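You operate a simulated robot arm through the tools that you are given. There is no shell and no other tool. Be economical: measure what you need, move in short steps, check, and stop when the job is done.

You are at the controls of a simulated robot arm. One attempt, no reset.

TASK
Press the plate on the press bed flat in one stroke.
Fine: bed slid in for the stroke; set the stop dial as its sign says; slide the bed out again and put the plate in the cream tray. Where these are worked on the way, their far stop is far enough and under half their travel is too little: press bed.

It is judged by the outcome, as a careful person would: the job done as asked, and still so three seconds after it is handed in. It fails if anything else is knocked over, pushed out of place, dropped, spilled or broken.

THE ROBOT
A 6-joint arm with a four-finger gripper on a trunk, on a base that drives. Base frame: it is fixed to the floor where the robot stands at the start and does not move with it; the origin is under the middle of the robot, x ahead of it, y to its left, z up; the surface under the hand at the start is at about z = 860. Lengths are in mm, angles in degrees, forces in N, time in s.
With the tool pointing down near the work surface it reaches from about 260 to 700 mm from the robot's upright axis, wherever it stands. Its first joint turns from -166.0 to 166.0 degrees. Places, roughly: angle dial [1100, -500, 900]; cream tray [800, -400, 900]; plate (18x13x5 cm) [1000, -1000, 900]; press bed [600, -200, 900]. Payload 3.43 kg.
The tool frame sits at the grasp point between the pads (the TCP): z along the fingers, y along the line on which they close. The tips reach 30 mm beyond it. Largest opening 120 mm; the body of the gripper starts 85 mm behind the TCP.
Orientation is that of the tool frame in the base frame, as a unit quaternion [w, x, y, z]. With the fingers straight down and closing along the base's y, the tool's x points along the base's -x, its y along +y and its z along -z.

THE INTERFACE
- The arm moves only by the tool send_rows. Its arguments are lists of equal length, an entry for each row: "offset": the shift along the tool's x, y, z in mm, a list of three; "turn": the turn, a rotation vector about the tool's x, y, z in degrees, a list of three; "jaw": the finger opening in mm, from 0 to 120. In form: {"offset": [[tx, ty, tz], ...], "turn": [[ax, ay, az], ...], "jaw": [jaw, ...]}. A call has 1 to 20 rows; each row shifts and turns the commanded pose from where the row before left it, along the tool's axes as they then stand. Rows are played at 5 a second. More than 50 mm and 8.6 degrees between two rows, or a gripper value outside its range, and nothing of the call is played. Where a pose cannot be reached the arm comes as near as it can. A force on the tool above 40 N (or 10 N above the force at the start of the call, whichever is more), or a blocked arm, ends the call early, and 0.2 s more pass. Each finger halts on what it meets, pressing with about 32 N; the grip force reading is that of the motor and also rises with nothing between the fingers. The clock runs only during rows and for 0.2 s after the last one: add rows that do not move to give the fingers time. The reply holds the time, the measured pose of the TCP, the force on the tool along the base axes, the opening and the grip force, in the units named above and with some noise, with the torque about the TCP (base axes, N m) and any sound that the robot's microphone picked up.
- Cameras (640 x 400 px; columns grow to the right, rows downward): "scene" is now at [50.9, 116.8, 1708]; the picture's right is [-0.30, -0.96, 0.00], its down [-0.76, 0.24, -0.60] and it looks along [0.58, -0.18, -0.80] (base axes); focal length 266 px, centre (320, 200). "wrist" rides on the gripper at [71, -17, -120] in the tool frame; the picture's right is [0.23, 0.97, 0.00], its down [-0.81, 0.19, -0.55] and it looks along [-0.54, 0.13, 0.83] (tool axes); focal length 275 px, centre (320, 200). There is no depth. A picture from a camera that has moved, and an enlarged one, comes with that camera's place and axes in the base frame and with its lens.
- grab_frame(camera): a new picture of that camera. It takes no simulated time.
- slide_trunk(by): slides the trunk up (or, below 0, down) by that many mm; the arm and the scene camera ride with it, the base frame stays. It gives what a move gives, with no picture.
- base_move(legs): drives the robot by 1 to 6 legs, each [ahead, left, turn to the left] in mm, mm and degrees, along the robot's own axes; the way and the turn of a leg run together, so that a leg with both is an arc; at most 1500 mm and 180 degrees a leg. The arm and the cameras ride along, it lands a little off, and it stops where it bumps. It gives what a move gives.
- turn_head(pan, tilt): turns the head with the scene camera to pan (to the left, within 120 degrees either way) and tilt (down, from -29 to 69), counted from straight ahead of the robot. It gives what a move gives.
- zoom(camera, box): a new picture of the part [left, top, right, bottom] of that camera's present view, enlarged. It takes no simulated time.
- sign_off(): hands the job in; it is judged then, once.

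Work in short steps. Places have to be worked out from the pictures, the camera data and where the tool is seen: move nearer, look again, correct. Check each grasp and each placing, and mend what went wrong. You have 120 turns and 78 pictures in all, those below and enlarged ones among them. Open the gripper and draw the arm clear of the work before you hand the job in, unless the task says otherwise; then end with one line.

The tools are called after "Emit:" as a command line: name --argument value ..., lists and objects as JSON in quotes. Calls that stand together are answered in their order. send_rows: Moves the arm, as the interface text tells. Its arguments: {"type":"object","properties":{"offset":{"type":"array","items":{"type":"array","items":{"type":"number"}}},"turn":{"type":"array","items":{"type":"array","items":{"type":"number"}}},"jaw":{"type":"array","items":{"type":"number"}}},"required":["offset","turn","jaw"]} The other tools are called the same way: slide_trunk (by) slides the trunk up or down; base_move (legs) drives the base; turn_head (pan, tilt) turns the head that bears the scene camera; grab_frame (camera) takes a picture; zoom (camera, box) takes an enlarged picture of a part of a camera's view; sign_off () hands the job in.

At the start:

```text
time: 0.0
eef_pos: [457.7, -120.4, 1235.6]
tool_rot: [0.0, 0.0, 1.0, 0.0]
wrist_force: [-1.2, -0.1, 0.5]
torque: [0.0, 0.01, -0.01]
finger_gap: 120.1
grasp_force: 0.0
trunk travel left (down, up): [-225.0, 215.0]
robot x, y, heading: [-1.3, -3.0, 0.0]
head pan, tilt: [-17.2, 52.9]
```

scene: 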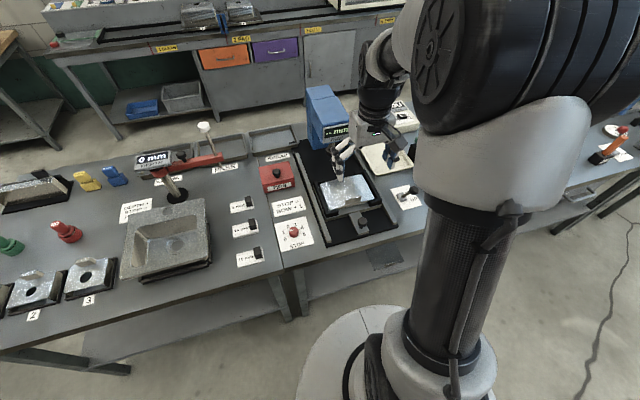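
wrist: 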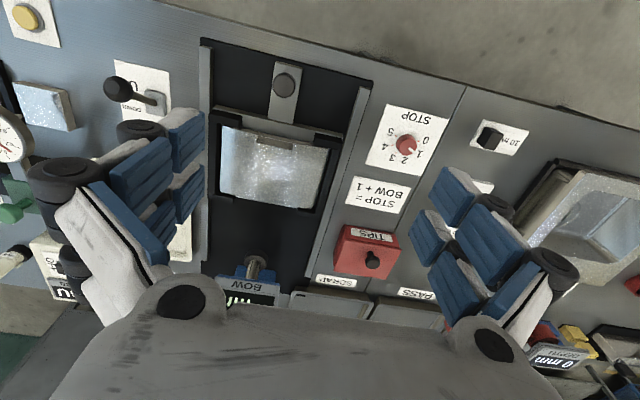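

The pictures show a press bed with a plate, a red stop dial, a sign "STOP = BOW + 1" and a BOW display. I'll enlarge these parts to read them.

Emit:
zoom --camera "wrist" --box '[80, 40, 280, 165]'

Emit:
zoom --camera "wrist" --box '[320, 90, 480, 190]'

Emit:
zoom --camera "scene" --box '[240, 80, 432, 200]'

Emit:
zoom --camera "scene" --box '[240, 160, 432, 280]'

```text
3.20 times, centred on (180, 102) of wrist
camera zoom: at [387.7, -137.0, 1355.4], right [-0.23, 0.97, 0.0], down [0.81, 0.19, 0.55], along [0.54, 0.13, -0.83], focal length 881 px, centre (768, 512)
```

zoom: 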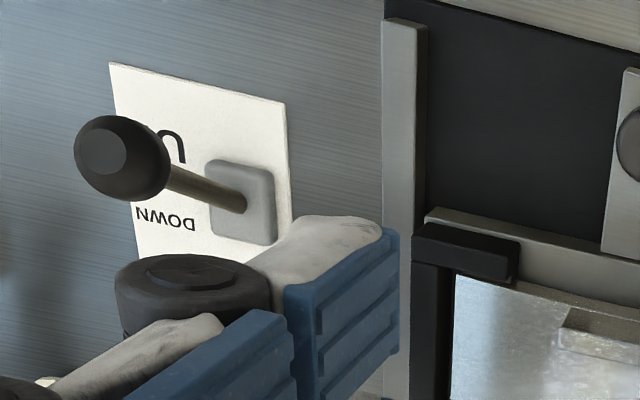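

```text
4.00 times, centred on (400, 140) of wrist
camera zoom: at [387.7, -137.0, 1355.4], right [-0.23, 0.97, 0.0], down [0.81, 0.19, 0.55], along [0.54, 0.13, -0.83], focal length 1101 px, centre (0, 440)
```

zoom: 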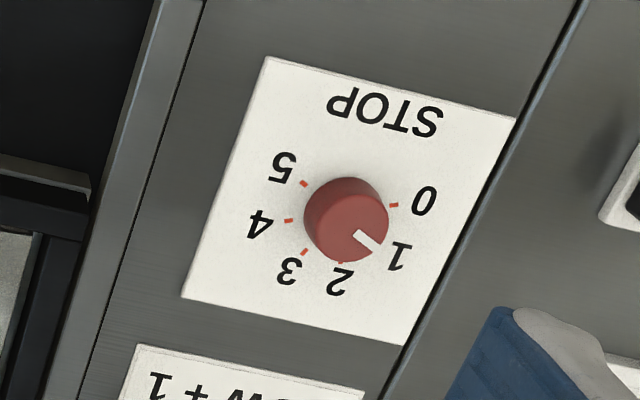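

```text
3.33 times, centred on (336, 140) of scene
camera zoom: at [50.9, 116.8, 1708.0], right [-0.3, -0.96, 0.0], down [-0.76, 0.24, -0.6], along [0.58, -0.18, -0.8], focal length 885 px, centre (267, 400)
```

zoom: 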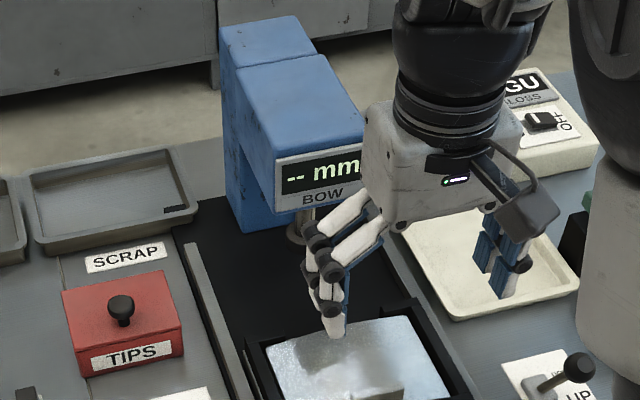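

```text
3.33 times, centred on (336, 220) of scene
camera zoom: at [50.9, 116.8, 1708.0], right [-0.3, -0.96, 0.0], down [-0.76, 0.24, -0.6], along [0.58, -0.18, -0.8], focal length 885 px, centre (267, 133)
```

zoom: 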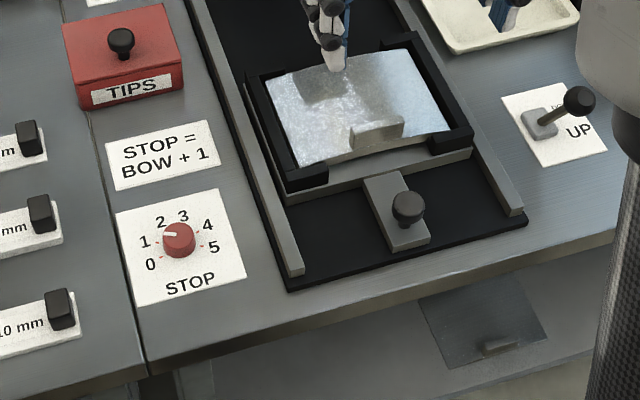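

BOW reads "-- mm", probably because it only measures with the bed in. The knob is near [479,-169,925], the dial near [538,60] and the lever near [552,-415]. I'll drive right about 190 mm to centre on the press, then look again.

Emit:
base_move --legs '[[0, -190, 0]]'

Emit:
turn_head --pan 0 --tilt 60

Emit:
grab_frame --camera "scene"

Emit:
grab_frame --camera "wrist"

```text
time: 1.6
eef_pos: [457.9, -310.1, 1237.0]
tool_rot: [0.0, 0.0, 1.0, 0.002]
wrist_force: [0.3, -0.4, -0.2]
torque: [0.05, 0.0, 0.02]
finger_gap: 120.1
grasp_force: 0.0
trunk travel left (down, up): [-225.0, 215.0]
robot x, y, heading: [2.1, -186.5, 0.3]
head pan, tilt: [-17.2, 52.9]
```

```text
time: 2.4
eef_pos: [457.1, -309.5, 1236.3]
tool_rot: [0.0, 0.0, 1.0, 0.0]
wrist_force: [0.4, 0.1, 0.2]
torque: [0.01, 0.0, -0.01]
finger_gap: 119.9
grasp_force: 0.0
trunk travel left (down, up): [-225.0, 215.0]
robot x, y, heading: [-0.1, -192.8, -0.1]
head pan, tilt: [0.0, 60.0]
```

```text
71 pictures are left
camera scene: at [46.7, -50.4, 1699.3], right [0.0, -1.0, 0.0], down [-0.87, 0.0, -0.5], along [0.5, 0.0, -0.87], focal length 266 px, centre (320, 200)
```

scene: 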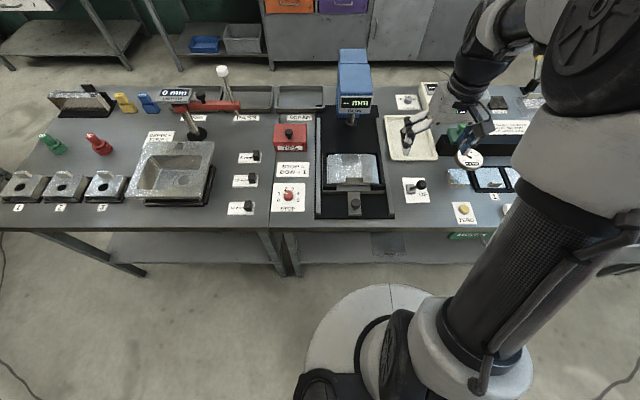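

```text
70 pictures are left
camera wrist: at [387.7, -325.9, 1355.5], right [-0.23, 0.97, 0.0], down [0.81, 0.19, 0.55], along [0.54, 0.13, -0.83], focal length 275 px, centre (320, 200)
```

wrist: 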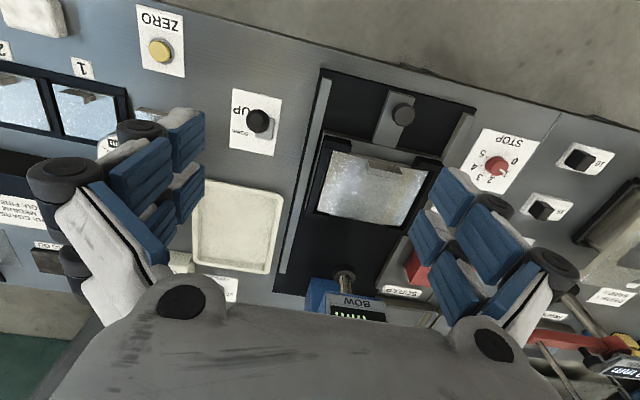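

The bed knob triangulates to about [481,-165,920]. I'll go over it, half open, and look from closer in.

Emit:
send_rows --offset '[[-5, 36, 0], [-6, 36, 0], [-6, 36, 0], [-6, 36, 20], [0, 0, 45], [0, 0, 45], [0, 0, 45], [0, 0, 20]]' --turn '[[0, 0, 0], [0, 0, 0], [0, 0, 0], [0, 0, 0], [0, 0, 0], [0, 0, 0], [0, 0, 0], [0, 0, 0]]' --jaw '[110, 100, 90, 80, 70, 70, 70, 70]'

Emit:
grab_frame --camera "wrist"

Emit:
zoom --camera "scene" --box '[260, 120, 420, 220]'

```text
time: 4.2
eef_pos: [481.8, -163.9, 1061.7]
tool_rot: [-0.001, 0.0, 1.0, 0.0]
wrist_force: [0.3, 0.5, 0.1]
torque: [0.01, 0.04, -0.01]
finger_gap: 69.9
grasp_force: 0.0
trunk travel left (down, up): [-225.0, 215.0]
robot x, y, heading: [-0.3, -190.2, -0.1]
head pan, tilt: [0.0, 60.0]
```

```text
69 pictures are left
camera wrist: at [412.0, -181.3, 1180.4], right [-0.23, 0.97, 0.0], down [0.81, 0.19, 0.55], along [0.54, 0.13, -0.83], focal length 275 px, centre (320, 200)
```

wrist: 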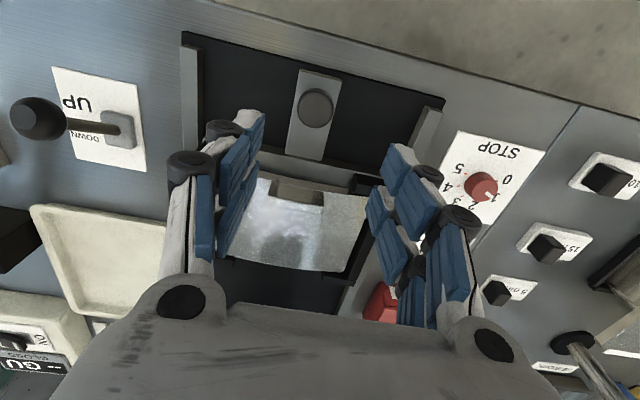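

```text
4.00 times, centred on (340, 170) of scene
camera zoom: at [46.7, -50.0, 1699.3], right [0.0, -1.0, 0.0], down [-0.87, 0.0, -0.5], along [0.5, 0.0, -0.87], focal length 1062 px, centre (240, 320)
```

zoom: 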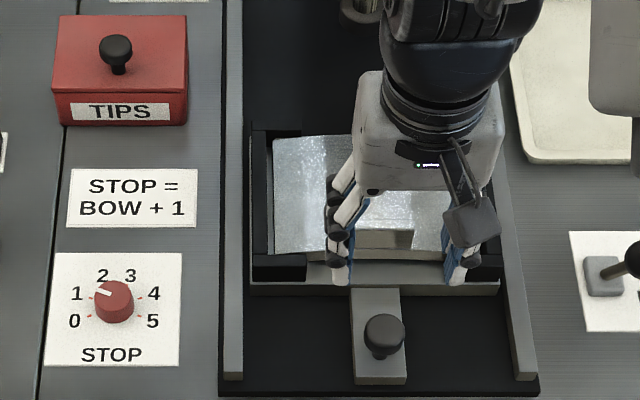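

The knob is at about [480,-169,925], roughly 34 mm wide, on a tongue at about z = 880. I'll descend to TCP z = 921 with fingers either side and close.

Emit:
send_rows --offset '[[2, -5, 40], [0, 0, 40], [0, 0, 35], [0, 0, 15], [0, 0, 10], [0, 0, 0], [0, 0, 0], [0, 0, 0], [0, 0, 0]]' --turn '[[0, 0, 0], [0, 0, 0], [0, 0, 0], [0, 0, 0], [0, 0, 0], [0, 0, 0], [0, 0, 0], [0, 0, 0], [0, 0, 0]]' --jaw '[70, 70, 70, 70, 70, 50, 36, 20, 20]'

Emit:
grab_frame --camera "wrist"

```text
time: 6.2
eef_pos: [478.8, -170.0, 923.4]
tool_rot: [0.001, 0.0, 1.0, 0.0]
wrist_force: [0.1, 6.3, -1.6]
torque: [0.2, -0.18, 0.03]
finger_gap: 31.3
grasp_force: 28.4
trunk travel left (down, up): [-225.0, 215.0]
robot x, y, heading: [1.7, -188.0, 0.0]
head pan, tilt: [0.0, 60.0]
```

```text
67 pictures are left
camera wrist: at [409.2, -186.1, 1042.0], right [-0.23, 0.97, 0.0], down [0.81, 0.19, 0.55], along [0.54, 0.13, -0.83], focal length 275 px, centre (320, 200)
```

wrist: 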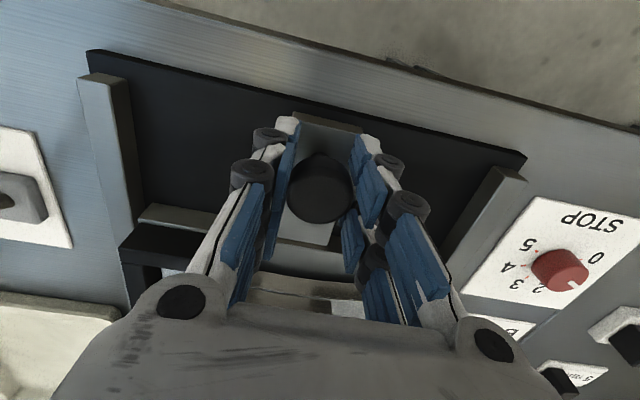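

The knob is held (gap 31). I'll push the bed in along +x in moderate steps, watching force.

Emit:
send_rows --offset '[[-10, 0, 0], [-15, 0, 0], [-20, 0, 0], [-20, 0, 0], [-20, 0, 0], [-20, 0, 0], [-15, 0, 0]]' --turn '[[0, 0, 0], [0, 0, 0], [0, 0, 0], [0, 0, 0], [0, 0, 0], [0, 0, 0], [0, 0, 0]]' --jaw '[20, 20, 20, 20, 20, 20, 20]'

Emit:
zoom --camera "scene" --box '[260, 50, 460, 220]'

```text
time: 7.8
eef_pos: [599.9, -168.7, 922.7]
tool_rot: [0.001, 0.001, 1.0, 0.0]
wrist_force: [-0.3, 14.2, 11.5]
torque: [0.22, 0.78, -0.01]
finger_gap: 30.4
grasp_force: 45.5
trunk travel left (down, up): [-225.0, 215.0]
robot x, y, heading: [-0.9, -185.2, 0.0]
head pan, tilt: [0.0, 60.0]
```

```text
2.35 times, centred on (360, 135) of scene
camera zoom: at [45.7, -48.3, 1699.2], right [0.0, -1.0, 0.0], down [-0.87, 0.0, -0.5], along [0.5, 0.0, -0.87], focal length 625 px, centre (226, 353)
```

zoom: 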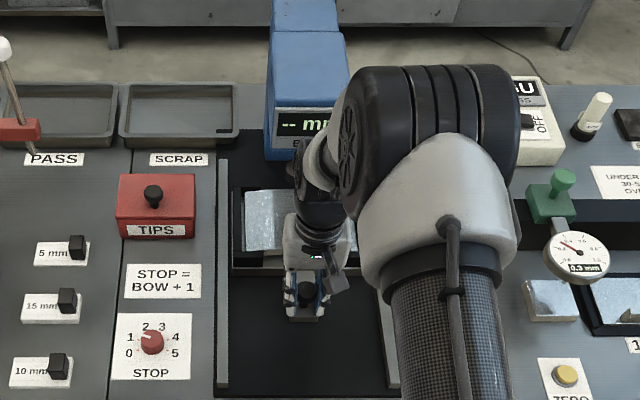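

The bed moved 121 mm freely with a slight sideways load. I'll continue, with a small +y shift to relieve it.

Emit:
send_rows --offset '[[-10, 1, 0], [-12, 1, 0], [-12, 0, 0], [-12, 0, 0], [-12, 0, 0], [-10, 0, 0]]' --turn '[[0, 0, 0], [0, 0, 0], [0, 0, 0], [0, 0, 0], [0, 0, 0], [0, 0, 0]]' --jaw '[20, 20, 20, 20, 20, 20]'

Emit:
zoom --camera "scene" --box '[300, 60, 400, 180]'

```text
time: 9.2
eef_pos: [666.8, -168.8, 923.4]
tool_rot: [0.001, 0.001, 1.0, 0.0]
wrist_force: [1.9, 0.8, 12.3]
torque: [-0.03, 0.98, -0.06]
finger_gap: 30.2
grasp_force: 45.5
trunk travel left (down, up): [-225.0, 215.0]
robot x, y, heading: [-0.4, -189.2, 0.1]
head pan, tilt: [0.0, 60.0]
```

```text
3.33 times, centred on (350, 120) of scene
camera zoom: at [45.8, -50.2, 1699.4], right [0.0, -1.0, 0.0], down [-0.87, 0.0, -0.5], along [0.5, 0.0, -0.87], focal length 885 px, centre (220, 467)
```

zoom: 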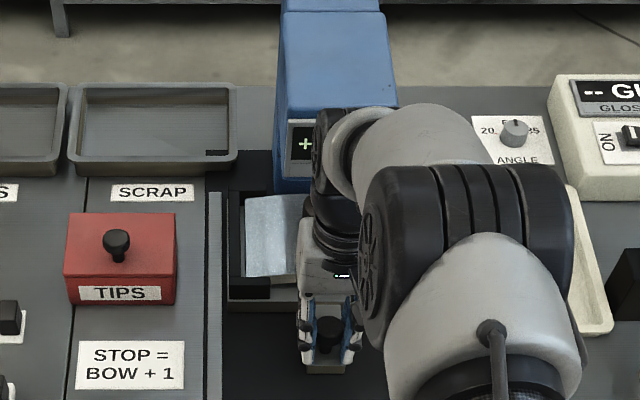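

The BOW display now shows a "+", so it is reading. I'll carry on in smaller steps to the far stop.

Emit:
send_rows --offset '[[-8, 0, 0], [-8, 0, 0], [-6, 0, 0], [-5, 0, 0]]' --turn '[[0, 0, 0], [0, 0, 0], [0, 0, 0], [0, 0, 0]]' --jaw '[20, 20, 20, 20]'

```text
time: 9.7
eef_pos: [669.9, -169.2, 921.4]
tool_rot: [-0.01, 0.0, 1.0, -0.001]
wrist_force: [-16.3, -0.9, 21.1]
torque: [-0.04, 1.2, 0.0]
finger_gap: 30.7
grasp_force: 45.4
trunk travel left (down, up): [-225.0, 215.0]
robot x, y, heading: [0.0, -189.1, -0.2]
head pan, tilt: [0.0, 60.0]
stopped in row 2: the force on the tool passed its limit at 44 N (the readings are from after the stop); the commanded pose is now the measured one
```

The bed is at its far stop (x≈670, travel ≈191). I'll release, rise and back off to read the display.

Emit:
send_rows --offset '[[0, 0, 0], [0, 0, 0], [0, 0, -40], [0, 0, -40], [0, 0, -45], [45, 0, -45], [50, 0, 0], [50, 0, 0], [50, 0, 0]]' --turn '[[0, 0, 0], [0, 0, 0], [0, 0, 0], [0, 0, 0], [0, 0, 0], [0, 0, 0], [0, 0, 0], [0, 0, 0], [0, 0, 0]]' --jaw '[50, 66, 70, 70, 70, 70, 70, 70, 70]'

Emit:
zoom --camera "scene" --box '[270, 60, 430, 220]'

Emit:
zoom --camera "scene" --box '[330, 85, 382, 117]'

Emit:
grab_frame --camera "wrist"

```text
refused: row 6 steps farther than a row can; nothing moved
```

```text
2.50 times, centred on (350, 140) of scene
camera zoom: at [41.5, -50.3, 1699.6], right [0.0, -1.0, 0.0], down [-0.86, 0.0, -0.5], along [0.5, 0.0, -0.86], focal length 664 px, centre (245, 350)
```

zoom: 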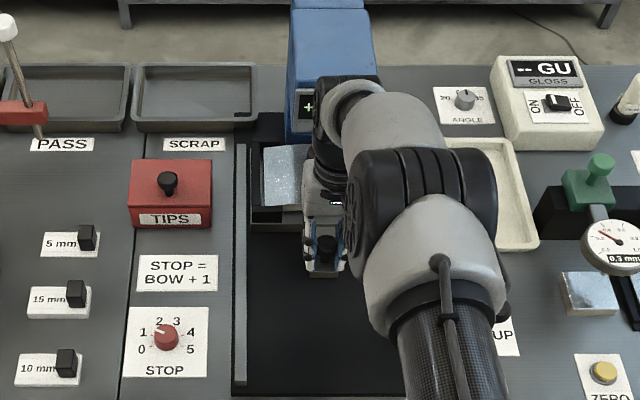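

```text
12.31 times, centred on (356, 101) of scene
camera zoom: at [41.5, -50.3, 1699.6], right [0.0, -1.0, 0.0], down [-0.86, 0.0, -0.5], along [0.5, 0.0, -0.86], focal length 3268 px, centre (-123, 1418)
```

zoom: 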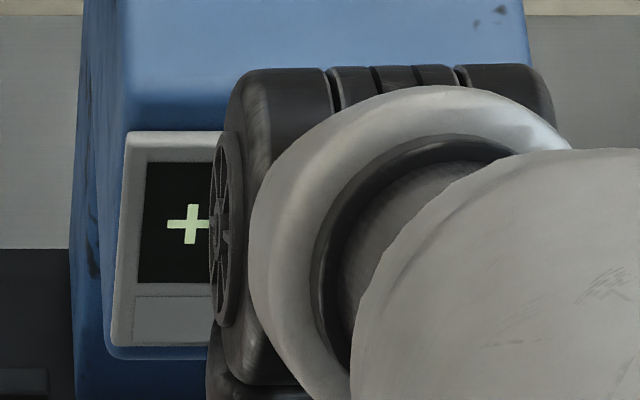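

```text
62 pictures are left
camera wrist: at [603.3, -185.8, 1042.3], right [-0.23, 0.97, 0.0], down [0.82, 0.19, 0.54], along [0.52, 0.13, -0.84], focal length 275 px, centre (320, 200)
```

wrist: 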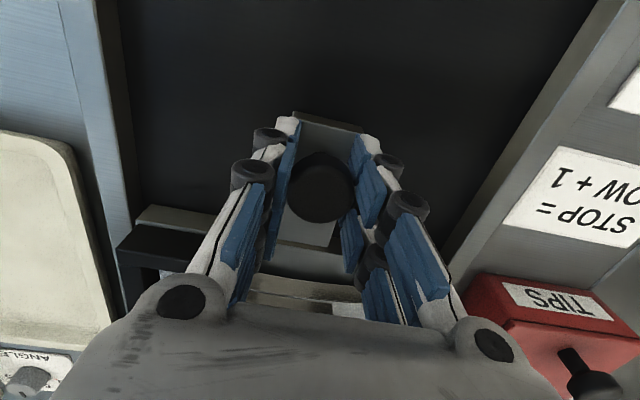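

One row was too long a step; nothing moved. Repeating with smaller rows.

Emit:
send_rows --offset '[[0, 0, 0], [0, 0, 0], [0, 0, -40], [0, 0, -40], [0, 0, -45], [30, 0, -30], [45, 0, 0], [45, 0, 0], [45, 0, 0]]' --turn '[[0, 0, 0], [0, 0, 0], [0, 0, 0], [0, 0, 0], [0, 0, 0], [0, 0, 0], [0, 0, 0], [0, 0, 0], [0, 0, 0]]' --jaw '[50, 66, 70, 70, 70, 70, 70, 70, 70]'

Emit:
zoom --camera "scene" --box '[280, 60, 440, 160]'

```text
time: 11.7
eef_pos: [511.9, -169.1, 1078.1]
tool_rot: [-0.008, 0.001, 1.0, -0.001]
wrist_force: [0.3, 0.5, 0.2]
torque: [-0.02, -0.05, 0.01]
finger_gap: 69.8
grasp_force: 0.0
trunk travel left (down, up): [-225.0, 215.0]
robot x, y, heading: [-5.8, -191.9, -0.2]
head pan, tilt: [0.0, 60.0]
```

```text
4.00 times, centred on (360, 110) of scene
camera zoom: at [44.8, -50.1, 1699.4], right [0.0, -1.0, 0.0], down [-0.87, 0.0, -0.5], along [0.5, 0.0, -0.87], focal length 1062 px, centre (160, 560)
```

zoom: 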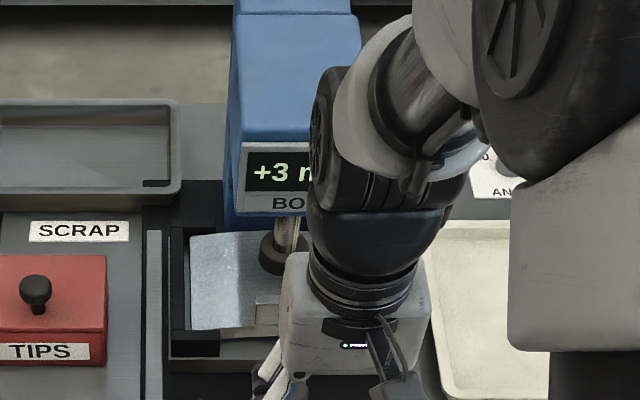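

BOW reads +3 mm, so STOP should be 4. I'll move above the stop dial (near [538,60]) for a close look.

Emit:
send_rows --offset '[[-4, 45, 0], [-4, 45, 0], [-4, 45, 0], [-4, 45, 0], [-4, 45, 0], [-6, 4, 30]]' --turn '[[0, -0.9, 0], [0, 0, 0], [0, 0, 0], [0, 0, 0], [0, 0, 0], [0, 0, 0]]' --jaw '[70, 70, 70, 70, 70, 70]'

Emit:
zoom --camera "scene" --box '[330, 80, 400, 130]'

Emit:
zoom --camera "wrist" --box '[220, 20, 420, 180]'

Emit:
zoom --camera "scene" --box '[260, 170, 324, 220]'

```text
time: 13.1
eef_pos: [538.4, 63.2, 1046.1]
tool_rot: [-0.001, -0.001, 1.0, 0.0]
wrist_force: [1.2, 0.6, -0.4]
torque: [-0.01, 0.0, -0.01]
finger_gap: 69.9
grasp_force: 0.1
trunk travel left (down, up): [-225.0, 215.0]
robot x, y, heading: [4.2, -185.2, 0.1]
head pan, tilt: [0.0, 60.0]
```

```text
8.00 times, centred on (365, 105) of scene
camera zoom: at [47.4, -50.7, 1699.3], right [0.0, -1.0, 0.0], down [-0.87, 0.0, -0.5], along [0.5, 0.0, -0.87], focal length 2124 px, centre (-40, 960)
```

zoom: 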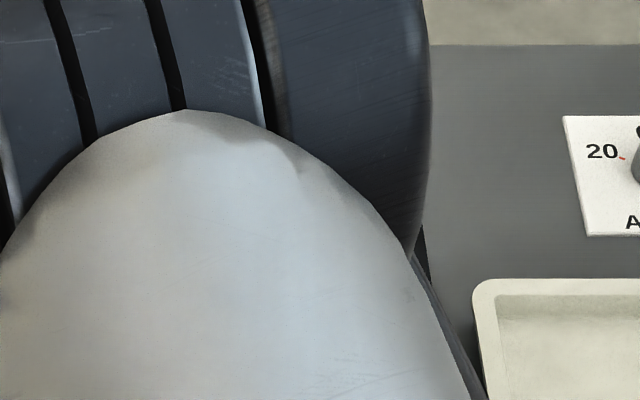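

```text
2.50 times, centred on (320, 100) of wrist
camera zoom: at [469.3, 46.0, 1165.3], right [-0.23, 0.97, 0.0], down [0.81, 0.19, 0.55], along [0.54, 0.13, -0.83], focal length 688 px, centre (320, 450)
```

zoom: 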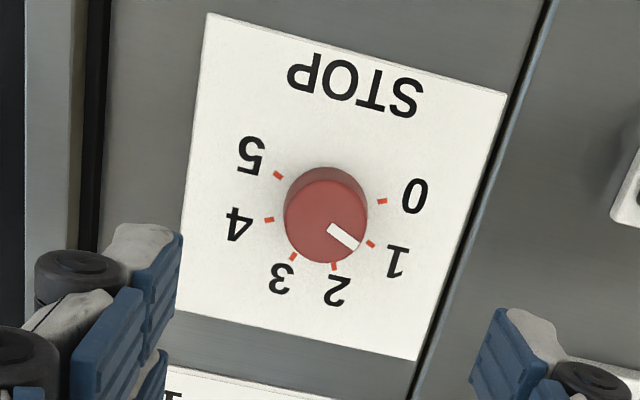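

```text
8.00 times, centred on (292, 195) of scene
camera zoom: at [47.4, -50.7, 1699.3], right [0.0, -1.0, 0.0], down [-0.87, 0.0, -0.5], along [0.5, 0.0, -0.87], focal length 2124 px, centre (544, 240)
```

zoom: 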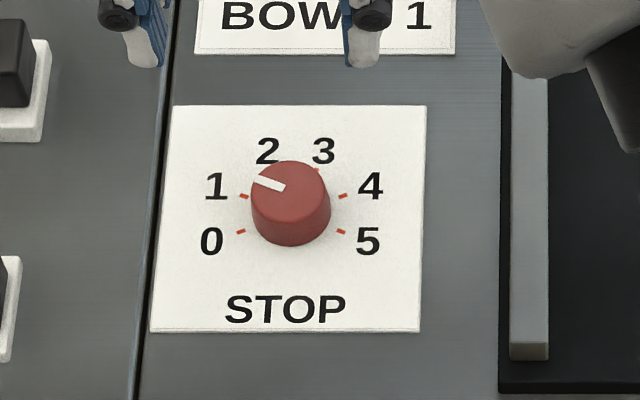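

The ticks fit a circle centred at [544.5,67] with 45° steps, and the pointer is at 1. Going to 4 is 135° clockwise from above. I'll pre-rotate the tool −67.5°, centre it and come down partway.

Emit:
send_rows --offset '[[-6, 4, 0], [0, 0, 0], [0, 0, 0], [0, 0, 0], [0, 0, 0], [0, 0, 0], [0, 0, 0], [0, 0, 0], [0, 0, 40], [0, 0, 30], [0, 0, 30]]' --turn '[[0, 0, 0], [0, 0, -8.5], [0, 0, -8.5], [0, 0, -8.5], [0, 0, -8.5], [0, 0, -8.5], [0, 0, -8.5], [0, 0, -8.5], [0, 0, -8], [0, 0, 0], [0, 0, 0]]' --jaw '[70, 70, 70, 70, 70, 70, 70, 70, 70, 70, 70]'

Emit:
grab_frame --camera "wrist"

```text
time: 15.5
eef_pos: [545.6, 62.1, 947.8]
tool_rot: [-0.001, -0.556, 0.831, 0.001]
wrist_force: [0.6, -0.9, -0.2]
torque: [-0.02, 0.02, -0.02]
finger_gap: 69.9
grasp_force: 0.1
trunk travel left (down, up): [-225.0, 215.0]
robot x, y, heading: [-0.8, -189.8, -0.1]
head pan, tilt: [0.0, 60.0]
```

```text
57 pictures are left
camera wrist: at [534.9, -9.6, 1066.7], right [-0.99, 0.16, 0.0], down [0.13, 0.82, 0.55], along [0.09, 0.55, -0.83], focal length 275 px, centre (320, 200)
```

wrist: 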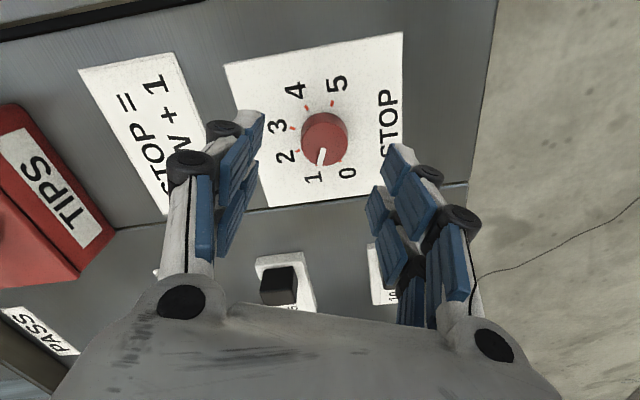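

The ticks again give the dial centre at about [544,66], so the tool is about 3 mm short in y. I'll correct that, descend to z≈897 and close on the dial.

Emit:
send_rows --offset '[[-2.5, 2, 0], [0, 0, 25], [0, 0, 16], [0, 0, 10], [0, 0, 0], [0, 0, 0], [0, 0, 0], [0, 0, 0]]' --turn '[[0, 0, 0], [0, 0, 0], [0, 0, 0], [0, 0, 0], [0, 0, 0], [0, 0, 0], [0, 0, 0], [0, 0, 0]]' --jaw '[70, 70, 70, 70, 55, 45, 30, 25]'

Emit:
grab_frame --camera "wrist"

```text
time: 17.3
eef_pos: [542.2, 67.3, 895.7]
tool_rot: [-0.001, -0.556, 0.831, 0.0]
wrist_force: [-2.3, 1.7, -0.8]
torque: [0.01, 0.14, -0.01]
finger_gap: 34.5
grasp_force: 27.3
trunk travel left (down, up): [-225.0, 215.0]
robot x, y, heading: [-1.3, -185.9, -0.2]
head pan, tilt: [0.0, 60.0]
```

```text
56 pictures are left
camera wrist: at [532.9, -5.2, 1014.0], right [-0.99, 0.16, 0.0], down [0.13, 0.82, 0.55], along [0.09, 0.54, -0.83], focal length 275 px, centre (320, 200)
```

wrist: 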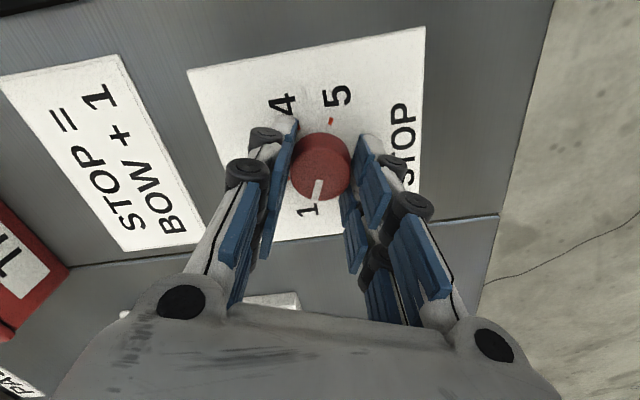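

The dial is gripped (gap 34.5, low forces). I'll turn 135° about tool +z.

Emit:
send_rows --offset '[[0, 0, 0], [0, 0, 0], [0, 0, 0], [0, 0, 0], [0, 0, 0], [0, 0, 0], [0, 0, 0], [0, 0, 0], [0, 0, 0], [0, 0, 0], [0, 0, 0], [0, 0, 0], [0, 0, 0], [0, 0, 0], [0, 0, 0], [0, 0, 0], [0, 0, 0]]' --turn '[[0, 0, 8.5], [0, 0, 8.5], [0, 0, 8.5], [0, 0, 8.5], [0, 0, 8.5], [0, 0, 8.5], [0, 0, 8.5], [0, 0, 8.5], [0, 0, 8.5], [0, 0, 8.5], [0, 0, 8.5], [0, 0, 8.5], [0, 0, 8.5], [0, 0, 8.5], [0, 0, 8.5], [0, 0, 7.5], [0, 0, 0]]' --jaw '[25, 25, 25, 25, 25, 25, 25, 25, 25, 25, 25, 25, 25, 25, 25, 25, 25]'

Emit:
grab_frame --camera "wrist"

```text
time: 20.9
eef_pos: [543.6, 64.9, 894.1]
tool_rot: [-0.001, 0.556, 0.831, -0.003]
wrist_force: [0.2, -21.0, -7.3]
torque: [-0.6, 0.04, 0.0]
finger_gap: 33.9
grasp_force: 45.0
trunk travel left (down, up): [-225.0, 215.0]
robot x, y, heading: [1.2, -187.6, 0.1]
head pan, tilt: [0.0, 60.0]
```

```text
55 pictures are left
camera wrist: at [501.8, 125.0, 1014.1], right [0.81, 0.58, 0.0], down [0.49, -0.68, 0.55], along [0.32, -0.45, -0.83], focal length 275 px, centre (320, 200)
```

wrist: 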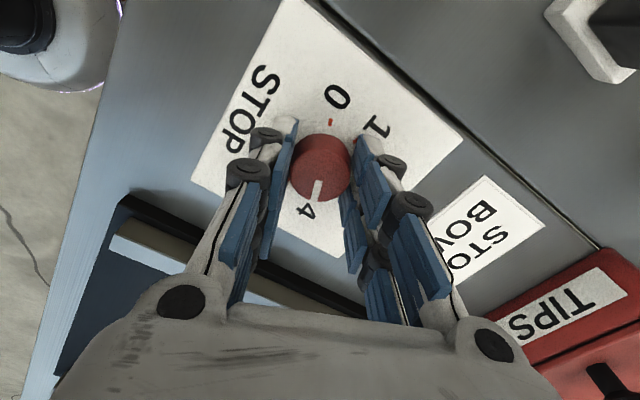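

The pointer is on 4. I'll open, rise, turn the tool back square and check the dial.

Emit:
send_rows --offset '[[0, 0, 0], [0, 0, 0], [0, 0, 0], [0, 0, -30], [0, 0, -40], [0, 0, -45], [0, 0, -45], [0, 0, 0], [0, 0, 0], [0, 0, 0], [0, 0, 0], [0, 0, 0], [0, 0, 0], [0, 0, 0]]' --turn '[[0, 0, 0], [0, 0, 0], [0, 0, 0], [0, 0, 0], [0, 0, 0], [0, 0, 0], [0, 0, -8.5], [0, 0, -8.5], [0, 0, -8.5], [0, 0, -8.5], [0, 0, -8.5], [0, 0, -8.5], [0, 0, -8.5], [0, 0, -8]]' --jaw '[40, 60, 70, 70, 70, 70, 70, 70, 70, 70, 70, 70, 70, 70]'

Emit:
grab_frame --camera "wrist"

Emit:
zoom --camera "scene" --box '[380, 150, 460, 210]'

```text
time: 23.9
eef_pos: [544.2, 65.9, 1054.0]
tool_rot: [-0.001, -0.002, 1.0, -0.001]
wrist_force: [0.3, -0.2, -1.2]
torque: [-0.01, 0.01, 0.02]
finger_gap: 69.9
grasp_force: 0.1
trunk travel left (down, up): [-225.0, 215.0]
robot x, y, heading: [-0.1, -189.7, 0.2]
head pan, tilt: [0.0, 60.0]
```

```text
54 pictures are left
camera wrist: at [474.0, 49.9, 1173.9], right [-0.23, 0.97, 0.0], down [0.81, 0.19, 0.55], along [0.54, 0.13, -0.83], focal length 275 px, centre (320, 200)
```

wrist: 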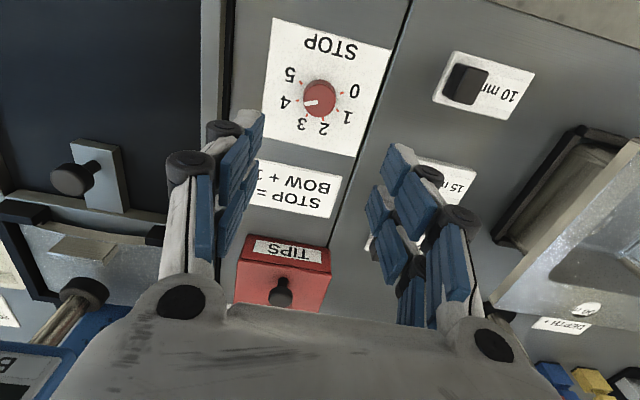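

```text
6.67 times, centred on (420, 180) of scene
camera zoom: at [46.2, -50.3, 1699.3], right [0.0, -1.0, 0.0], down [-0.87, 0.0, -0.5], along [0.5, 0.0, -0.87], focal length 1770 px, centre (-347, 333)
```

zoom: 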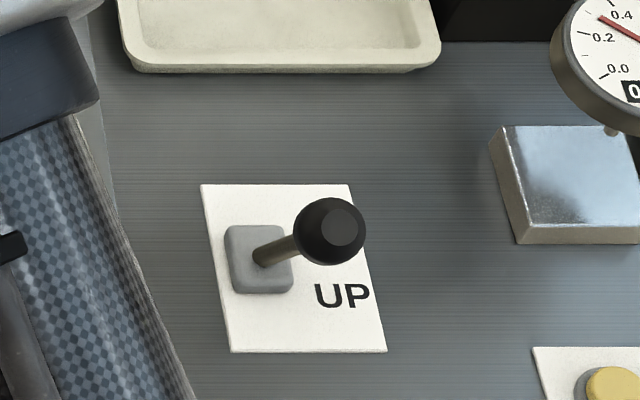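

The dial looks set to 4. I'll confirm it and the BOW display with enlarged views, and move on towards the lever (knob estimated at [537,-394,950], tilted towards the robot at "UP").

Emit:
zoom --camera "wrist" --box '[260, 20, 400, 150]'

Emit:
send_rows --offset '[[10, -46, -20], [10, -46, 0], [10, -46, 0], [10, -46, 0], [10, -46, 0], [10, -46, 0], [10, -46, 0], [10, -46, 0], [10, -46, 0], [10, -40, 0]]' --turn '[[0, 0, 0], [0, 0, 0], [0, 0, 0], [0, 0, 0], [0, 0, 0], [0, 0, 0], [0, 0, 0], [0, 0, 0], [0, 0, 0], [0, 0, 0]]' --jaw '[70, 70, 70, 70, 70, 70, 70, 70, 70, 70]'

Emit:
grab_frame --camera "wrist"

Emit:
zoom --camera "scene" --box '[280, 60, 440, 220]'

```text
3.08 times, centred on (330, 85) of wrist
camera zoom: at [474.0, 49.9, 1173.9], right [-0.23, 0.97, 0.0], down [0.81, 0.19, 0.55], along [0.54, 0.13, -0.83], focal length 847 px, centre (289, 554)
```

zoom: 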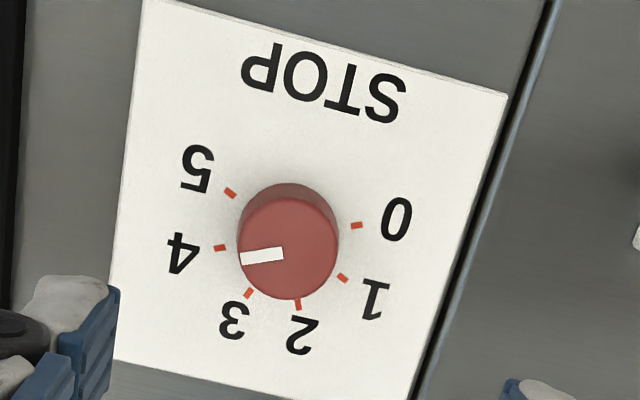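

```text
refused: row 1 steps farther than a row can; nothing moved
```

```text
51 pictures are left
camera wrist: at [474.0, 49.9, 1173.9], right [-0.23, 0.97, 0.0], down [0.81, 0.19, 0.55], along [0.54, 0.13, -0.83], focal length 275 px, centre (320, 200)
```

wrist: 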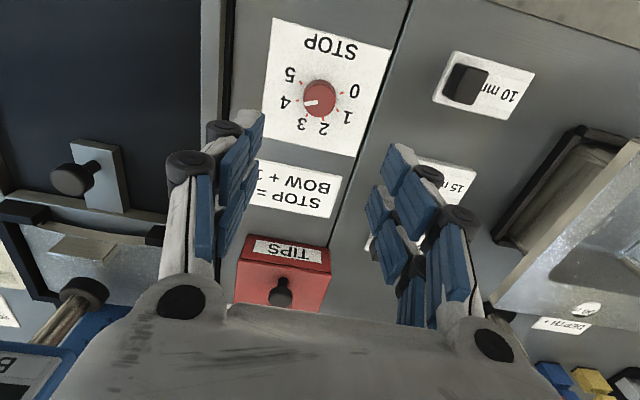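

```text
2.50 times, centred on (360, 140) of scene
camera zoom: at [46.2, -50.3, 1699.3], right [0.0, -1.0, 0.0], down [-0.87, 0.0, -0.5], along [0.5, 0.0, -0.87], focal length 664 px, centre (220, 350)
```

zoom: 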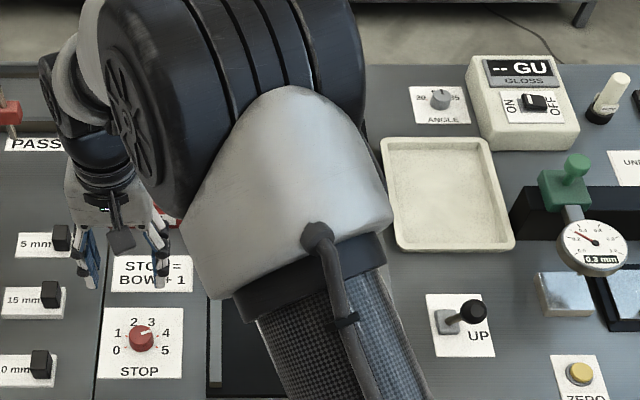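

The dial is on 4. The last motion was refused for step size; I'll repeat it with shorter rows.

Emit:
send_rows --offset '[[10, -44, 0], [10, -44, 0], [10, -44, 0], [10, -44, 0], [10, -44, 0], [10, -44, 0], [10, -44, 0], [10, -44, 0], [10, -44, 0], [5, -44, 0], [0, -16, 0]]' --turn '[[0, 0, 0], [0, 0, 0], [0, 0, 0], [0, 0, 0], [0, 0, 0], [0, 0, 0], [0, 0, 0], [0, 0, 0], [0, 0, 0], [0, 0, 0], [0, 0, 0]]' --jaw '[70, 70, 70, 50, 40, 20, 10, 10, 10, 10, 10]'

Emit:
grab_frame --camera "wrist"

Emit:
zoom --camera "scene" --box '[280, 60, 440, 220]'

```text
time: 26.3
eef_pos: [450.1, -389.7, 1056.6]
tool_rot: [-0.002, 0.0, 1.0, -0.001]
wrist_force: [-0.6, -0.2, -0.2]
torque: [0.04, 0.0, -0.01]
finger_gap: 9.9
grasp_force: 0.0
trunk travel left (down, up): [-225.0, 215.0]
robot x, y, heading: [-3.4, -190.1, -0.2]
head pan, tilt: [0.0, 60.0]
```

```text
49 pictures are left
camera wrist: at [380.4, -406.3, 1175.4], right [-0.23, 0.97, 0.0], down [0.81, 0.19, 0.55], along [0.54, 0.13, -0.83], focal length 275 px, centre (320, 200)
```

wrist: 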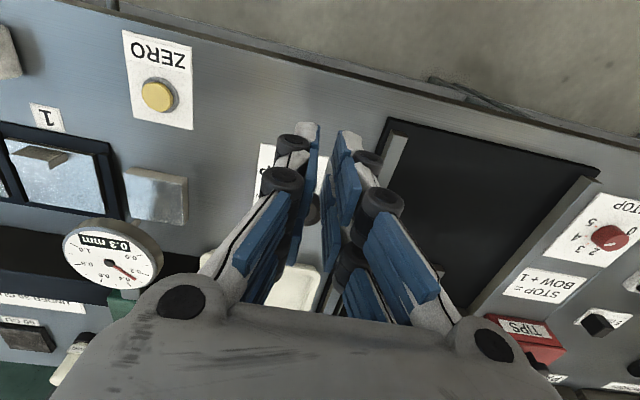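

```text
2.50 times, centred on (360, 140) of scene
camera zoom: at [46.2, -50.3, 1699.3], right [0.0, -1.0, 0.0], down [-0.87, 0.0, -0.5], along [0.5, 0.0, -0.87], focal length 664 px, centre (220, 350)
```

zoom: 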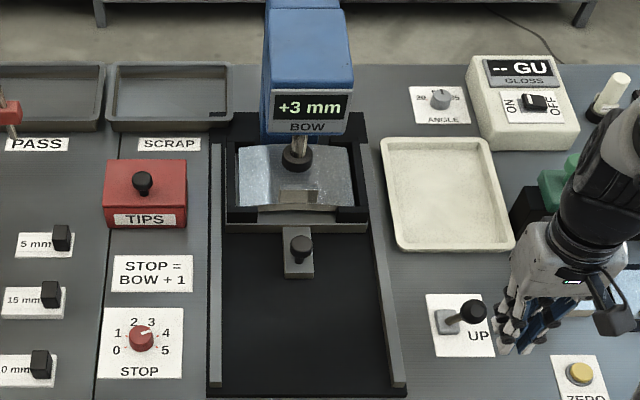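

BOW +3, STOP 4, bed in: ready for the stroke. I'll close the fingers, descend in front of (−x side of) the lever knob and look.

Emit:
send_rows --offset '[[0, 0, 30], [0, 0, 40], [0, 0, 30]]' --turn '[[0, 0, 0], [0, 0, 0], [0, 0, 0]]' --jaw '[0, 0, 0]'

Emit:
grab_frame --camera "wrist"

Emit:
zoom --camera "scene" --box '[380, 140, 476, 210]'

```text
time: 27.1
eef_pos: [448.7, -388.6, 957.5]
tool_rot: [-0.001, 0.0, 1.0, 0.0]
wrist_force: [-0.4, 0.1, 0.6]
torque: [0.01, 0.0, -0.01]
finger_gap: 0.0
grasp_force: 31.3
trunk travel left (down, up): [-225.0, 215.0]
robot x, y, heading: [0.9, -188.3, -0.0]
head pan, tilt: [0.0, 60.0]
```

```text
47 pictures are left
camera wrist: at [379.0, -405.3, 1077.0], right [-0.23, 0.97, 0.0], down [0.81, 0.19, 0.55], along [0.54, 0.13, -0.83], focal length 275 px, centre (320, 200)
```

wrist: 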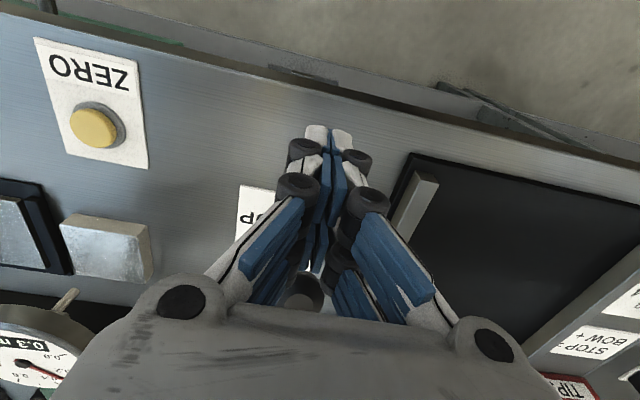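

```text
5.71 times, centred on (428, 175) of scene
camera zoom: at [46.5, -50.4, 1699.3], right [0.0, -1.0, 0.0], down [-0.87, 0.0, -0.5], along [0.5, 0.0, -0.87], focal length 1517 px, centre (-297, 343)
```

zoom: 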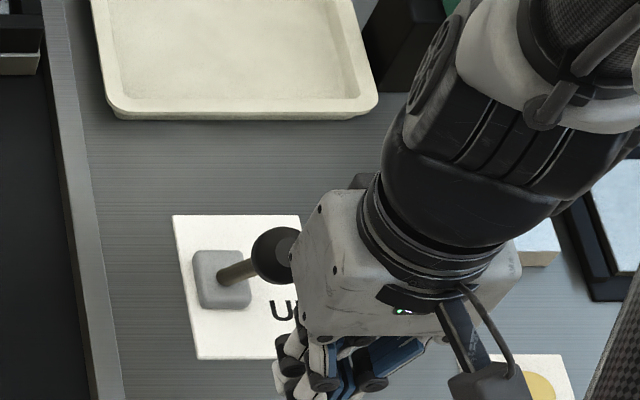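

The knob sits at about [533,-383,955], straight ahead of the closed fingers. I'll push +x until past centre, stopping to check.

Emit:
send_rows --offset '[[-20, 3, 0], [-20, 0, 0], [-12, 0, 0], [-12, 0, 0], [-12, 0, 0], [-12, 0, 0]]' --turn '[[0, 0, 0], [0, 0, 0], [0, 0, 0], [0, 0, 0], [0, 0, 0], [0, 0, 0]]' --jaw '[0, 0, 0, 0, 0, 0]'

Emit:
zoom --camera "scene" --box '[300, 60, 460, 220]'

```text
time: 28.5
eef_pos: [537.1, -384.7, 955.3]
tool_rot: [-0.002, 0.0, 1.0, 0.0]
wrist_force: [-2.2, 0.8, 0.0]
torque: [-0.01, 0.0, -0.04]
finger_gap: 0.0
grasp_force: 33.3
trunk travel left (down, up): [-225.0, 215.0]
robot x, y, heading: [0.7, -190.1, 0.2]
head pan, tilt: [0.0, 60.0]
```

```text
2.50 times, centred on (380, 140) of scene
camera zoom: at [46.1, -50.3, 1699.3], right [0.0, -1.0, 0.0], down [-0.87, 0.0, -0.5], along [0.5, 0.0, -0.87], focal length 664 px, centre (170, 350)
```

zoom: 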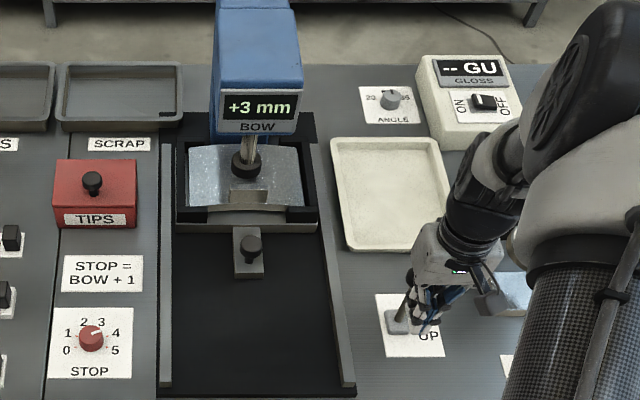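

Contact is light and the lever is following. I'll push on another 45 mm.

Emit:
send_rows --offset '[[-12, 0, 0], [-12, 0, 0], [-12, 0, 0], [-10, 0, 0]]' --turn '[[0, 0, 0], [0, 0, 0], [0, 0, 0], [0, 0, 0]]' --jaw '[0, 0, 0, 0]'

Emit:
zoom --camera "scene" --box '[300, 60, 460, 220]'

```text
time: 29.5
eef_pos: [570.9, -385.3, 955.8]
tool_rot: [-0.008, 0.001, 1.0, 0.001]
wrist_force: [-39.4, -4.1, 4.6]
torque: [-0.29, 0.93, 0.04]
finger_gap: 6.0
grasp_force: 32.9
trunk travel left (down, up): [-225.0, 215.0]
robot x, y, heading: [1.3, -189.9, -0.2]
head pan, tilt: [0.0, 60.0]
```

```text
2.50 times, centred on (380, 140) of scene
camera zoom: at [39.7, -50.7, 1699.6], right [0.0, -1.0, 0.0], down [-0.86, 0.0, -0.5], along [0.5, 0.0, -0.86], focal length 664 px, centre (170, 350)
```

zoom: 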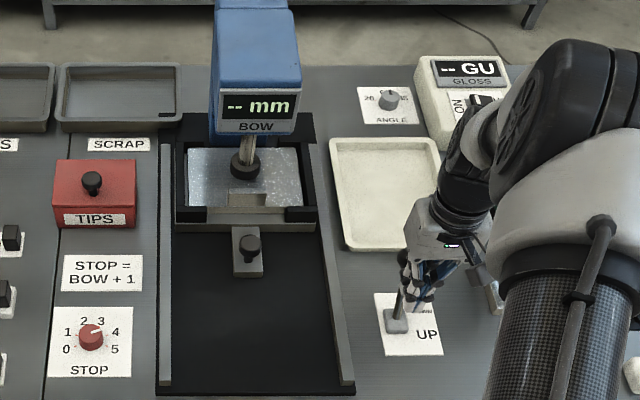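

The lever hit its DOWN stop (39 N), BOW is blank and the plate now looks flat. I'll back off and inspect.

Emit:
send_rows --offset '[[20, 0, 0], [40, 0, 0], [40, 0, 0], [20, 0, 0]]' --turn '[[0, 0, 0], [0, 0, 0], [0, 0, 0], [0, 0, 0]]' --jaw '[0, 0, 0, 0]'

Emit:
zoom --camera "scene" --box '[300, 60, 460, 220]'

Emit:
zoom --camera "scene" --box '[335, 80, 399, 140]'

```text
time: 30.5
eef_pos: [462.4, -386.3, 956.6]
tool_rot: [0.0, 0.0, 1.0, -0.001]
wrist_force: [-0.4, -0.5, 0.8]
torque: [-0.02, 0.01, -0.03]
finger_gap: 0.1
grasp_force: 33.6
trunk travel left (down, up): [-225.0, 215.0]
robot x, y, heading: [-0.2, -187.5, -0.1]
head pan, tilt: [0.0, 60.0]
```

```text
2.50 times, centred on (380, 140) of scene
camera zoom: at [45.9, -50.4, 1699.3], right [0.0, -1.0, 0.0], down [-0.87, 0.0, -0.5], along [0.5, 0.0, -0.87], focal length 664 px, centre (170, 350)
```

zoom: 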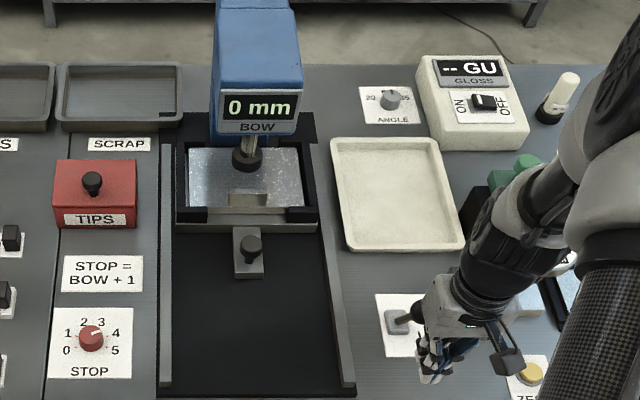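

```text
6.67 times, centred on (367, 110) of scene
camera zoom: at [45.9, -50.4, 1699.3], right [0.0, -1.0, 0.0], down [-0.87, 0.0, -0.5], along [0.5, 0.0, -0.87], focal length 1770 px, centre (7, 800)
```

zoom: 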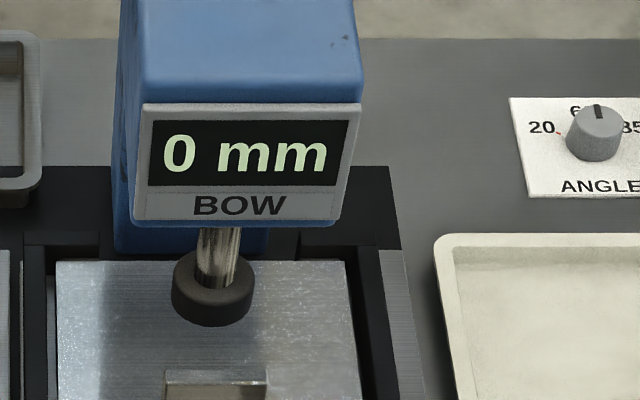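

BOW reads 0 mm: the plate is flat and the ram is up again. Next I'll rise, go back above the bed knob at its in position (670,-169), and check the lever.

Emit:
send_rows --offset '[[0, 0, -40], [0, 0, -40], [0, 0, -40], [-30, 31, 0], [-30, 31, 0], [-30, 31, 0], [-30, 31, 0], [-30, 31, 0], [-30, 31, 0], [-27, 31, 0], [0, 0, 40], [0, 0, 40]]' --turn '[[0, 0, 0], [0, 0, 0], [0, 0, 0], [0, 0, 0], [0, 0, 0], [0, 0, 0], [0, 0, 0], [0, 0, 0], [0, 0, 0], [0, 0, 0], [0, 0, 0], [0, 0, 0]]' --jaw '[0, 0, 20, 40, 70, 70, 70, 70, 70, 70, 70, 70]'

Emit:
grab_frame --camera "wrist"

Emit:
zoom --camera "scene" --box '[300, 60, 460, 220]'

```text
time: 33.1
eef_pos: [669.6, -169.3, 993.2]
tool_rot: [-0.002, 0.0, 1.0, -0.001]
wrist_force: [-0.1, 0.9, 0.5]
torque: [-0.05, 0.05, 0.0]
finger_gap: 69.9
grasp_force: 0.1
trunk travel left (down, up): [-225.0, 215.0]
robot x, y, heading: [1.0, -189.3, 0.0]
head pan, tilt: [0.0, 60.0]
```

```text
41 pictures are left
camera wrist: at [599.5, -184.9, 1112.7], right [-0.23, 0.97, 0.0], down [0.81, 0.19, 0.55], along [0.54, 0.13, -0.83], focal length 275 px, centre (320, 200)
```

wrist: 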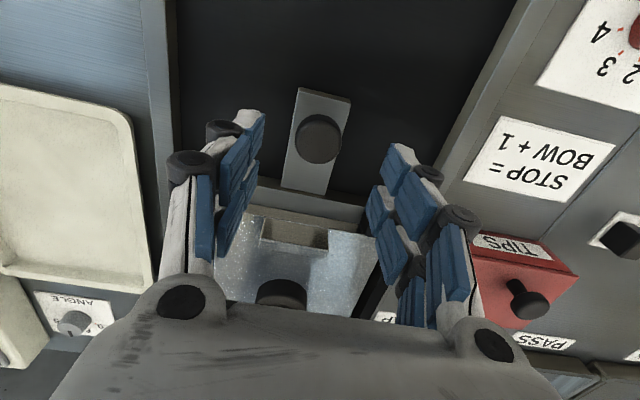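

```text
2.50 times, centred on (380, 140) of scene
camera zoom: at [47.0, -49.9, 1699.2], right [0.0, -1.0, 0.0], down [-0.87, 0.0, -0.5], along [0.5, 0.0, -0.87], focal length 664 px, centre (170, 350)
```

zoom: 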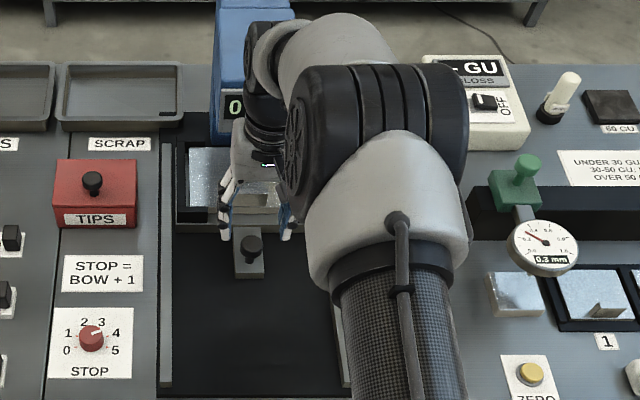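

The knob is at about [670,-169], directly under the tool. I'll descend to 923 and grip.

Emit:
send_rows --offset '[[0, 0, 35], [0, 0, 25], [0, 0, 10], [0, 0, 0], [0, 0, 0], [0, 0, 0], [0, 0, 0]]' --turn '[[0, 0, 0], [0, 0, 0], [0, 0, 0], [0, 0, 0], [0, 0, 0], [0, 0, 0], [0, 0, 0]]' --jaw '[70, 70, 70, 50, 36, 20, 20]'

```text
time: 34.7
eef_pos: [670.9, -168.8, 923.9]
tool_rot: [-0.001, 0.0, 1.0, -0.001]
wrist_force: [0.2, -4.8, -0.3]
torque: [-0.11, -0.19, -0.04]
finger_gap: 31.5
grasp_force: 29.1
trunk travel left (down, up): [-225.0, 215.0]
robot x, y, heading: [-3.7, -190.7, -0.0]
head pan, tilt: [0.0, 60.0]
```

Gripped (gap 31.5). I'll pull the bed out along −x, about 190 mm.

Emit:
send_rows --offset '[[8, 0, 0], [14, 0, 0], [18, 0, 0], [18, 0, 0], [18, 0, 0], [18, 0, 0], [18, 0, 0], [18, 0, 0], [18, 0, 0], [16, 0, 0], [10, 0, 0], [8, 0, 0]]' --turn '[[0, 0, 0], [0, 0, 0], [0, 0, 0], [0, 0, 0], [0, 0, 0], [0, 0, 0], [0, 0, 0], [0, 0, 0], [0, 0, 0], [0, 0, 0], [0, 0, 0], [0, 0, 0]]' --jaw '[20, 20, 20, 20, 20, 20, 20, 20, 20, 20, 20, 20]'

```text
time: 37.3
eef_pos: [485.5, -169.1, 925.8]
tool_rot: [-0.001, 0.0, 1.0, -0.001]
wrist_force: [-1.0, 0.6, -2.6]
torque: [0.08, -0.78, 0.02]
finger_gap: 30.4
grasp_force: 44.4
trunk travel left (down, up): [-225.0, 215.0]
robot x, y, heading: [-1.6, -189.9, -0.1]
head pan, tilt: [0.0, 60.0]
```

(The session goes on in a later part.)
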